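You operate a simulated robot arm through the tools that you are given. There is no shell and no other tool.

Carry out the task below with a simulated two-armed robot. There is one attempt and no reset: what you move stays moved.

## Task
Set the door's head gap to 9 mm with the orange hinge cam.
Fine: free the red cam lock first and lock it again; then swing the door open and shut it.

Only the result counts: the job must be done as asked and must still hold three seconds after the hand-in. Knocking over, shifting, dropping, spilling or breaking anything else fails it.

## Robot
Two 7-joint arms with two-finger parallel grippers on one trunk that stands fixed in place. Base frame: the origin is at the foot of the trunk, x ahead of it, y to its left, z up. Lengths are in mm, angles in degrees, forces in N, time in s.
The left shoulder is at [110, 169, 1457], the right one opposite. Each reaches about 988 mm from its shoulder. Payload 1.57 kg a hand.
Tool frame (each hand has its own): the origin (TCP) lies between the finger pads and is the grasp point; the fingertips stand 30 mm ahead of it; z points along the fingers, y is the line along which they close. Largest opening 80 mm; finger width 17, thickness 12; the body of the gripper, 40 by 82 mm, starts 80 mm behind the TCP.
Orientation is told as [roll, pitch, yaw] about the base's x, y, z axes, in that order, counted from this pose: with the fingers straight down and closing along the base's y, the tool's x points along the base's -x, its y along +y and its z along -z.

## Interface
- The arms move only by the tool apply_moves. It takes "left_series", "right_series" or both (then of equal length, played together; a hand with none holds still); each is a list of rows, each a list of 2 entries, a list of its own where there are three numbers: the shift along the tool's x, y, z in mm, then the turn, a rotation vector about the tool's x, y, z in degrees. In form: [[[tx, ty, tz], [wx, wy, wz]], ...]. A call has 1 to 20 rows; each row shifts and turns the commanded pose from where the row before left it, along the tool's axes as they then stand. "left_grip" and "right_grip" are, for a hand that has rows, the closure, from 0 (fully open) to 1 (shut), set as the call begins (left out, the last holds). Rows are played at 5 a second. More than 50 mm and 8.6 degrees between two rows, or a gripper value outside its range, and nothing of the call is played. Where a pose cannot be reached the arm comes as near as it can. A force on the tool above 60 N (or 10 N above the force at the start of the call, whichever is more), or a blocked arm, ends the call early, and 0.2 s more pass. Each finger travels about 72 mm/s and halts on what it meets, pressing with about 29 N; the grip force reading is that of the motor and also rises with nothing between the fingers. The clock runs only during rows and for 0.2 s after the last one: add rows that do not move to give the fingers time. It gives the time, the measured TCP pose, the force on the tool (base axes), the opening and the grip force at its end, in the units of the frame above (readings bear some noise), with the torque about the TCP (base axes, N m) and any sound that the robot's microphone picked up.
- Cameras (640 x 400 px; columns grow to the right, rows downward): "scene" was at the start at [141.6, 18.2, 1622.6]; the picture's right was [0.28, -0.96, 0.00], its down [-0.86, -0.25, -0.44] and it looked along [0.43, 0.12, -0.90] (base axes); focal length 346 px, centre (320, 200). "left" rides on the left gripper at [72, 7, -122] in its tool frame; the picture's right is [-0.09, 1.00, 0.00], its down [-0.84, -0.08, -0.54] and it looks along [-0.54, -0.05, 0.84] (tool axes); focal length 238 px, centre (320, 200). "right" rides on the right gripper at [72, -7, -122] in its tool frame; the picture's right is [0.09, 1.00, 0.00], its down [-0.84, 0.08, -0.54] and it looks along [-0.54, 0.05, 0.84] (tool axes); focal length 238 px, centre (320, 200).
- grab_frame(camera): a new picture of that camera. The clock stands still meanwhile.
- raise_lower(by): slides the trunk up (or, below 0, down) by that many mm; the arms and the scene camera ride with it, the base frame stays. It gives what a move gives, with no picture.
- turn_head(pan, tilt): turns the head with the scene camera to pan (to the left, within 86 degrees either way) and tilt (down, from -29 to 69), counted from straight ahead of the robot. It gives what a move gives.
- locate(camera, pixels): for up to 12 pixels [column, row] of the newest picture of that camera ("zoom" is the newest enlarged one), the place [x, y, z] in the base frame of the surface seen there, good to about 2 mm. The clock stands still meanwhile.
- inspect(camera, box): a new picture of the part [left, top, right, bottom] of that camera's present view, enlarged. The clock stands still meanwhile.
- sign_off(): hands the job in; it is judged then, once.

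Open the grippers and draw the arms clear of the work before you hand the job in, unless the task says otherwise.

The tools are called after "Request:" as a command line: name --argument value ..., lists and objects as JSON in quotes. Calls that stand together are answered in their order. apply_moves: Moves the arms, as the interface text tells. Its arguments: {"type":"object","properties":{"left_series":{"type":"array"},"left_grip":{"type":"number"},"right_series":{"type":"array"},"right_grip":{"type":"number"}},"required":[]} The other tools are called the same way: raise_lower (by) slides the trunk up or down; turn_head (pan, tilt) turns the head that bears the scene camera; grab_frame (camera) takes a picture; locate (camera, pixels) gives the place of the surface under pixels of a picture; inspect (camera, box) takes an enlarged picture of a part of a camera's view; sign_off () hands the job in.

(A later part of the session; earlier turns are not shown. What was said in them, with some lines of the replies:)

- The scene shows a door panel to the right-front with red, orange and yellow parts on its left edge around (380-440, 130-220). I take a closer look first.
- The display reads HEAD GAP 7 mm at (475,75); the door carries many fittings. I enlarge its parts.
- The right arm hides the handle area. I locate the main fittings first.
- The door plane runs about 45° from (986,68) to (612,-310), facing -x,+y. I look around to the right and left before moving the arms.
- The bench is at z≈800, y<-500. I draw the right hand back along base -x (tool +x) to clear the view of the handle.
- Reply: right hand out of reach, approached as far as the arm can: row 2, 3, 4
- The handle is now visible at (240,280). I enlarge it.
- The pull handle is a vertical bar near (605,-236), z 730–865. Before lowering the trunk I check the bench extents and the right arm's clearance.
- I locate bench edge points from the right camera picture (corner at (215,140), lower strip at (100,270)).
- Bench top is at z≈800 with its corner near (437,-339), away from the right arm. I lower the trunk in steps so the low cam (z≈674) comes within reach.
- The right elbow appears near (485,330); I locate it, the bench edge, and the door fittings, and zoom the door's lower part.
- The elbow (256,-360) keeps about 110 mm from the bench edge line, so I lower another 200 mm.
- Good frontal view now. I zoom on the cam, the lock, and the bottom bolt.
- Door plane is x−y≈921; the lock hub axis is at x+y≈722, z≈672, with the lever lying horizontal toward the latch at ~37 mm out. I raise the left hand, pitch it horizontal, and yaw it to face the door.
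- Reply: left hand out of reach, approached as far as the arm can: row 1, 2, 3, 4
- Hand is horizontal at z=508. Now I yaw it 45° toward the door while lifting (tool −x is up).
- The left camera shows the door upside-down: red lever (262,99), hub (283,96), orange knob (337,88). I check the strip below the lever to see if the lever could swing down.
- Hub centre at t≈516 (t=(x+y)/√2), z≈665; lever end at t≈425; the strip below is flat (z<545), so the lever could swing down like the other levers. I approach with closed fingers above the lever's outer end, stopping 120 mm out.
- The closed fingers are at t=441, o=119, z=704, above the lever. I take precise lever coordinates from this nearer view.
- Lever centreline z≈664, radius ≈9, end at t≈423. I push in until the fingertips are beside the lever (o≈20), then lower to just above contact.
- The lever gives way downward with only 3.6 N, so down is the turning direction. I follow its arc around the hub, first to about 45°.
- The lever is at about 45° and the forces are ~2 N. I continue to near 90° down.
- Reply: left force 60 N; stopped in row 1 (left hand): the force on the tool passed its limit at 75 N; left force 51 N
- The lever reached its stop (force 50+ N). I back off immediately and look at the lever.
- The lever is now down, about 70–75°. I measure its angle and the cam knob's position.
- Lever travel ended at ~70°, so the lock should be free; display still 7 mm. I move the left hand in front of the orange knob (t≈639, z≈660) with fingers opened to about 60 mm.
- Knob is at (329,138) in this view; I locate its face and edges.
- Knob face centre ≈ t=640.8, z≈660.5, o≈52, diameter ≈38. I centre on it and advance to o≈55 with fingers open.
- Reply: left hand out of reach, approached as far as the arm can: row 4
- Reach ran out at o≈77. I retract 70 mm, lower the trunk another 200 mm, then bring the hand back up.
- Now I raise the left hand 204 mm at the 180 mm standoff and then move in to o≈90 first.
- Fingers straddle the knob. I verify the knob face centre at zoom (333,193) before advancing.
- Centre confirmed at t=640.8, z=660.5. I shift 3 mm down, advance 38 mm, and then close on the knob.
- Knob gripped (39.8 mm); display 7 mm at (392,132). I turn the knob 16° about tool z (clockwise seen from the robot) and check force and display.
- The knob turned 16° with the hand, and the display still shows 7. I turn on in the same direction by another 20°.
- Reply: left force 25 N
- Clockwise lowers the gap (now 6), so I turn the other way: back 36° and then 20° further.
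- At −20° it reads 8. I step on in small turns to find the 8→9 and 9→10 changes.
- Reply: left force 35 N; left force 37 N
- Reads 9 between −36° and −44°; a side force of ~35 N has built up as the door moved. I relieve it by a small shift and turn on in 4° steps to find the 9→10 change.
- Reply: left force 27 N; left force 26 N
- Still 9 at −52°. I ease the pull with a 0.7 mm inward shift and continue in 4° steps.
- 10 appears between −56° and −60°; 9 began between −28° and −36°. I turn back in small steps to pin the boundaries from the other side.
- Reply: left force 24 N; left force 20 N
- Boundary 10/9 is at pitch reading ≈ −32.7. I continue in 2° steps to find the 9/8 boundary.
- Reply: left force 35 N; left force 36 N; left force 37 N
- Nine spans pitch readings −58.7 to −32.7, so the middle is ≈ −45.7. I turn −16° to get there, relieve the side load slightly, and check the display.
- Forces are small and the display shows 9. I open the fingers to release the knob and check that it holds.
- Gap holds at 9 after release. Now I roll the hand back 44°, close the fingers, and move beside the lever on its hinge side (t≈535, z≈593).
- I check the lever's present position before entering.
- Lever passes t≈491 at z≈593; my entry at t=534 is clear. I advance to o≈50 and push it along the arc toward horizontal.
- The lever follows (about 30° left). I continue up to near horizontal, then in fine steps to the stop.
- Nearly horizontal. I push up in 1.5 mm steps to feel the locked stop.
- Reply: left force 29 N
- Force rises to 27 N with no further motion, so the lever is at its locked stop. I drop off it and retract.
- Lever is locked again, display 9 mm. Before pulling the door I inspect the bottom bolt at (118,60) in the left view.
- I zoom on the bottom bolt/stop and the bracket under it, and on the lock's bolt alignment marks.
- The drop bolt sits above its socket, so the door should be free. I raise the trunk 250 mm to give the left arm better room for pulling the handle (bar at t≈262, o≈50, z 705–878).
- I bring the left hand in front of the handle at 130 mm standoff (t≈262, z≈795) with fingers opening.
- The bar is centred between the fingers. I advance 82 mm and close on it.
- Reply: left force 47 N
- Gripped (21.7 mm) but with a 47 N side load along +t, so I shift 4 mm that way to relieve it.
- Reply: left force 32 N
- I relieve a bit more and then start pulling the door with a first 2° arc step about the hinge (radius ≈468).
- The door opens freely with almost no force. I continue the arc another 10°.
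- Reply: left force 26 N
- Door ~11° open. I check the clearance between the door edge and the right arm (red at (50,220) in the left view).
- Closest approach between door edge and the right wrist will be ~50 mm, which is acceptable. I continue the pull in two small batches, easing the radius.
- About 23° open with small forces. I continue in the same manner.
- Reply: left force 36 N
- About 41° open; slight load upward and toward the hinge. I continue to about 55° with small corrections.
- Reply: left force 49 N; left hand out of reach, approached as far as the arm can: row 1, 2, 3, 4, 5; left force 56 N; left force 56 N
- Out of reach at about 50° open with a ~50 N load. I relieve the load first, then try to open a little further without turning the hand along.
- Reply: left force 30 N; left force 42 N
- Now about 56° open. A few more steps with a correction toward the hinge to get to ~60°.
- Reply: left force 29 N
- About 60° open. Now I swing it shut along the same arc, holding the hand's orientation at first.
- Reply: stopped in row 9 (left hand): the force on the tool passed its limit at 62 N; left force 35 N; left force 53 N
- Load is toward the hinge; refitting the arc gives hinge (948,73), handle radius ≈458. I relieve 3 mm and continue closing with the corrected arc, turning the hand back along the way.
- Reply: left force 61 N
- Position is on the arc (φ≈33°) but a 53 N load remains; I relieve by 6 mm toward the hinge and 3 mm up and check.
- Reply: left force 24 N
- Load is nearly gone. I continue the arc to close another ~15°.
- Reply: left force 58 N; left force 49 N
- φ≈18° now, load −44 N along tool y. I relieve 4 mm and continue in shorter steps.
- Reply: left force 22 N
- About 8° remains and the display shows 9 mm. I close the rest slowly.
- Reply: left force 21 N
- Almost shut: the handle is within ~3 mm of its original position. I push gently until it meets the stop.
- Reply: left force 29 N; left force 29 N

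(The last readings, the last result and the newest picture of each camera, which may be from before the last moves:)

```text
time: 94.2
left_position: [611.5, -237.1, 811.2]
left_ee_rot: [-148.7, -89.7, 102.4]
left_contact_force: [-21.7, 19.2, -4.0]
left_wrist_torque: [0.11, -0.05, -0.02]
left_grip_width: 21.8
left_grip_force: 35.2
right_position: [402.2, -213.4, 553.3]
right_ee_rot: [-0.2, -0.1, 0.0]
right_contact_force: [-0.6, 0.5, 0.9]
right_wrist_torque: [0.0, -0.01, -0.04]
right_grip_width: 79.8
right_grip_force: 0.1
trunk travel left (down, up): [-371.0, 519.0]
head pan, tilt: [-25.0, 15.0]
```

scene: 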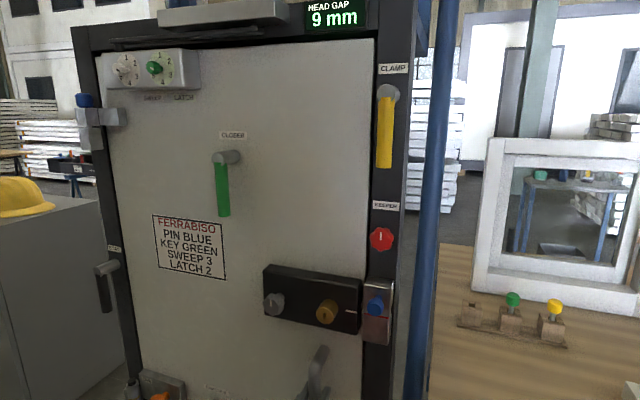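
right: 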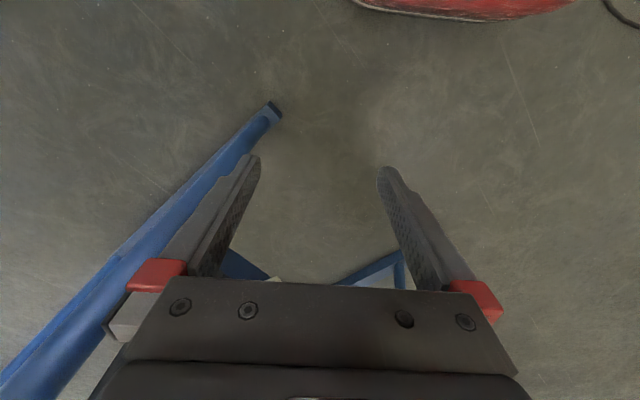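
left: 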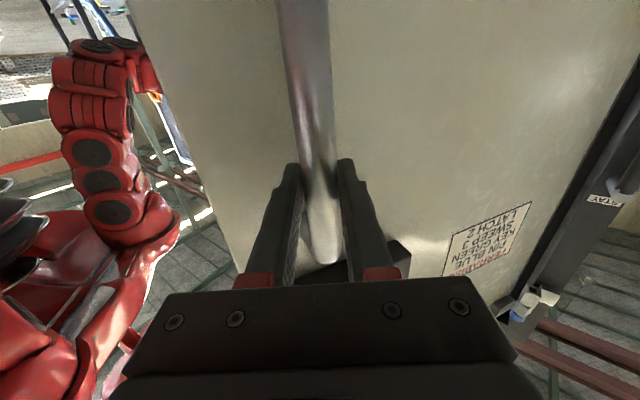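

Firm contact of ~28 N: the door is against its stop. I relax the push slightly and release the handle.

Request:
apply_moves --left_series '[[[0, 0, -0.5], [0, 0, 0]], [[0, 0, 0], [0, 0, 0]], [[0, 0, 0], [0, 0, 0]], [[0, 0, 0], [0, 0, 0]]]' --left_grip 0.2

Request:
apply_moves --left_series '[[[0, 0, -25], [0, 0, 0]], [[0, 0, -30], [0, 0, 0]], [[0, 0, -30], [0, 0, 0]], [[0, 0, -30], [0, 0, 0]]]'

Request:
grab_frame --camera "left"

Request:
grab_frame --camera "scene"

```text
time: 95.2
left_position: [613.2, -237.1, 810.3]
left_ee_rot: [-157.0, -89.7, 110.9]
left_contact_force: [0.4, 1.1, 0.2]
left_wrist_torque: [-0.02, 0.0, 0.01]
left_grip_width: 64.1
left_grip_force: 0.0
right_position: [404.6, -213.9, 552.4]
right_ee_rot: [0.1, -0.1, 0.0]
right_contact_force: [0.8, -0.2, 0.7]
right_wrist_torque: [0.01, 0.0, 0.0]
right_grip_width: 80.0
right_grip_force: 0.0
trunk travel left (down, up): [-371.0, 519.0]
head pan, tilt: [-25.0, 15.0]
```

```text
time: 96.2
left_position: [534.5, -152.3, 809.8]
left_ee_rot: [-157.7, -89.6, 111.7]
left_contact_force: [-0.5, -0.3, -0.5]
left_wrist_torque: [0.03, 0.01, 0.01]
left_grip_width: 63.9
left_grip_force: 0.1
right_position: [403.4, -215.3, 552.4]
right_ee_rot: [-0.1, 0.0, 0.1]
right_contact_force: [0.7, -0.1, 0.1]
right_wrist_torque: [0.0, 0.0, -0.01]
right_grip_width: 80.0
right_grip_force: 0.1
trunk travel left (down, up): [-371.0, 519.0]
head pan, tilt: [-25.0, 15.0]
```

```text
taken
```

left: 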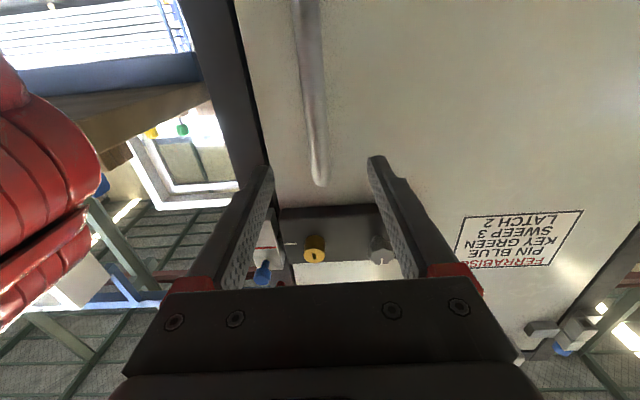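

```text
taken
```

scene: 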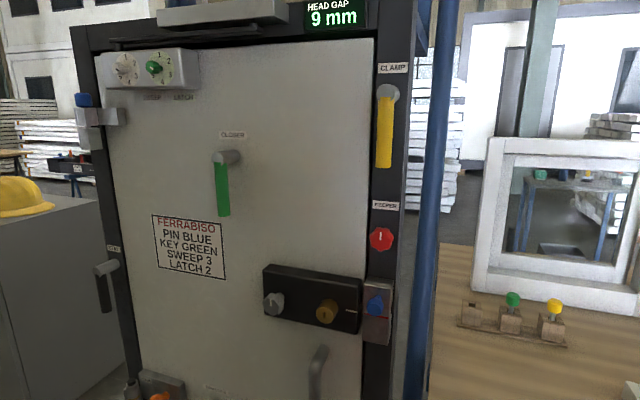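

The door looks shut and reads 9 mm. I verify flushness by locating door and frame points, and view the cam and lock once more.

Request:
locate --camera "scene" --pixels '[[355, 60], [355, 150], [345, 240], [120, 130], [150, 300], [380, 210], [390, 200], [250, 250]]'

Request:
apply_moves --left_series '[[[0, 15, -40], [0, 0, 0]], [[0, 15, -40], [0, 0, 0]], [[0, 25, -40], [0, 0, 0]], [[0, 25, -40], [0, 0, 0]], [[0, 30, -30], [0, 0, 0]], [[0, 40, 0], [0, 0, 0]], [[0, 40, 0], [0, 0, 0]]]' --left_grip 0

Request:
turn_head --pan -15 --tilt 30

Request:
grab_frame --camera "scene"

Request:
grab_frame --camera "left"

```text
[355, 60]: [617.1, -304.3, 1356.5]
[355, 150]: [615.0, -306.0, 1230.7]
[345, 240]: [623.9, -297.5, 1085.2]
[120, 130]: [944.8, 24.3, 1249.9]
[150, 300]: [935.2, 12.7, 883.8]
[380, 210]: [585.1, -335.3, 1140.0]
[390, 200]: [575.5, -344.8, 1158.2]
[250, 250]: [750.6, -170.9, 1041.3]
```

```text
time: 97.8
left_position: [591.2, -28.0, 789.0]
left_ee_rot: [-153.6, -89.6, 107.4]
left_contact_force: [0.3, 0.0, -0.1]
left_wrist_torque: [0.02, 0.0, -0.02]
left_grip_width: 80.2
left_grip_force: 0.1
left hand out of reach, approached as far as the arm can: row 1, 2, 3, 4, 5
right_position: [403.9, -215.1, 553.0]
right_ee_rot: [0.1, 0.1, 0.0]
right_contact_force: [-0.9, 0.1, 0.6]
right_wrist_torque: [0.0, 0.0, 0.01]
right_grip_width: 80.2
right_grip_force: 0.0
trunk travel left (down, up): [-371.0, 519.0]
head pan, tilt: [-25.0, 15.0]
```

```text
time: 98.6
left_position: [591.8, -28.9, 788.5]
left_ee_rot: [-157.5, -89.6, 111.3]
left_contact_force: [-0.2, -0.4, 0.5]
left_wrist_torque: [0.01, 0.02, 0.01]
left_grip_width: 79.9
left_grip_force: 0.1
right_position: [404.3, -214.7, 552.8]
right_ee_rot: [0.1, -0.1, 0.0]
right_contact_force: [-0.6, 0.1, -0.2]
right_wrist_torque: [-0.01, 0.02, 0.03]
right_grip_width: 80.0
right_grip_force: 0.1
trunk travel left (down, up): [-371.0, 519.0]
head pan, tilt: [-15.0, 30.0]
```

```text
taken
```

scene: 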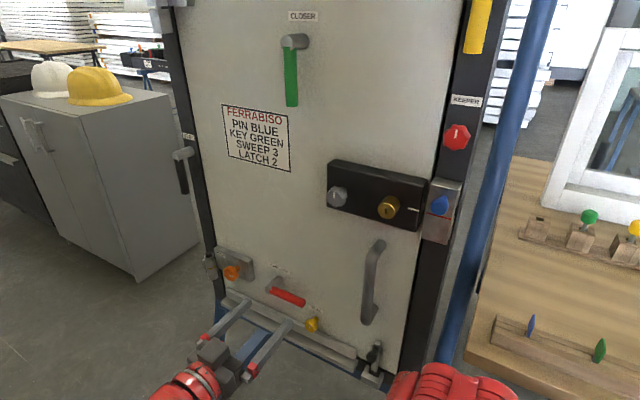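

```text
taken
```

left: 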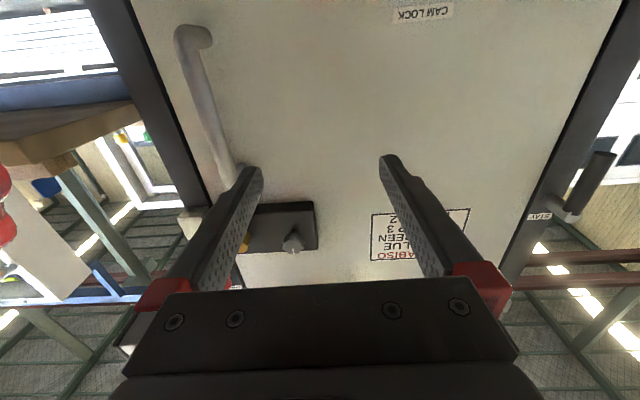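

Door points give x−y≈921, same as the frame: it is flush. I draw the left hand further away and inspect the lock, cam, and display a final time.

Request:
apply_moves --left_series '[[[0, 40, 0], [0, 0, 0]], [[0, 40, 0], [0, 0, 0]], [[0, 30, -35], [0, 0, 0]], [[0, 20, -40], [0, 0, 0]], [[0, 10, -40], [0, 0, 0]], [[0, 0, -40], [0, 0, 0]], [[0, 0, -40], [0, 0, 0]]]'

Request:
inspect --camera "scene" --box '[200, 230, 360, 330]'

Request:
turn_head --pan -15 --tilt 10

Request:
grab_frame --camera "scene"

```text
time: 100.2
left_position: [558.7, 208.1, 780.6]
left_ee_rot: [-170.2, -89.6, 124.0]
left_contact_force: [0.4, 0.4, 0.0]
left_wrist_torque: [0.01, 0.03, -0.01]
left_grip_width: 80.0
left_grip_force: 0.0
right_position: [404.3, -215.6, 552.1]
right_ee_rot: [0.0, 0.0, 0.0]
right_contact_force: [0.6, 0.4, 0.5]
right_wrist_torque: [0.0, -0.02, 0.03]
right_grip_width: 79.8
right_grip_force: 0.1
trunk travel left (down, up): [-371.0, 519.0]
head pan, tilt: [-15.0, 30.0]
```

```text
4.00 times, centred on (280, 280) of scene
```

zoom: 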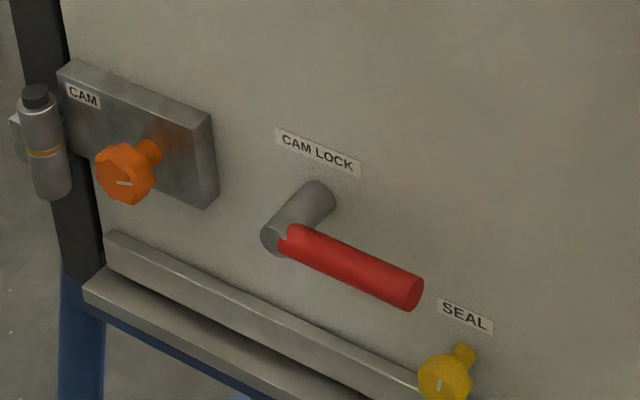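

```text
time: 101.0
left_position: [558.6, 207.9, 781.4]
left_ee_rot: [-156.9, -89.7, 110.7]
left_contact_force: [0.9, 1.3, -0.7]
left_wrist_torque: [0.01, 0.02, -0.01]
left_grip_width: 80.1
left_grip_force: 0.0
right_position: [404.6, -215.7, 551.0]
right_ee_rot: [0.0, -0.1, 0.0]
right_contact_force: [-0.2, -0.6, 0.6]
right_wrist_torque: [0.01, 0.0, 0.01]
right_grip_width: 79.9
right_grip_force: 0.1
trunk travel left (down, up): [-371.0, 519.0]
head pan, tilt: [-15.0, 10.0]
```

```text
taken
```

scene: 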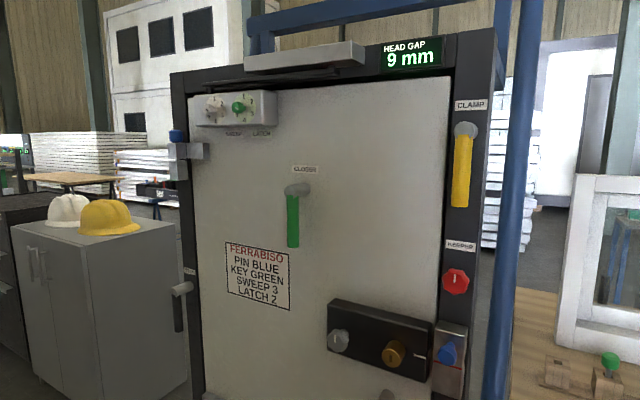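

The gap reads 9 mm, the red lever is horizontal (locked), the door is shut flush, and both hands are open and clear. I hand the job in.

Request:
sign_off

```text
The job is handed in.
```

The door's head gap is set to 9 mm, and the job is handed in. I don't have the judge's verdict; the results below are from my last checks before handing in.

- **Cam lock:** I swung the red lever down to its stop to free it. After the adjustment I pushed it back to horizontal, until it met firm resistance.
- **Gap:** Turning the orange cam anticlockwise raised the gap. I left the cam at the middle of the range where the display shows 9 mm. The display still read 9 mm after I released the cam, relocked the lever and cycled the door.
- **Door:** I swung it open to about 60° by the handle and pushed it shut until it met its stop. Measured points on the door and frame agree within about 2 mm, so it is flush.
- **Other fittings:** I didn't touch any of the other fittings, and they look unchanged in the last pictures.

Both grippers are open and the arms are clear of the door.
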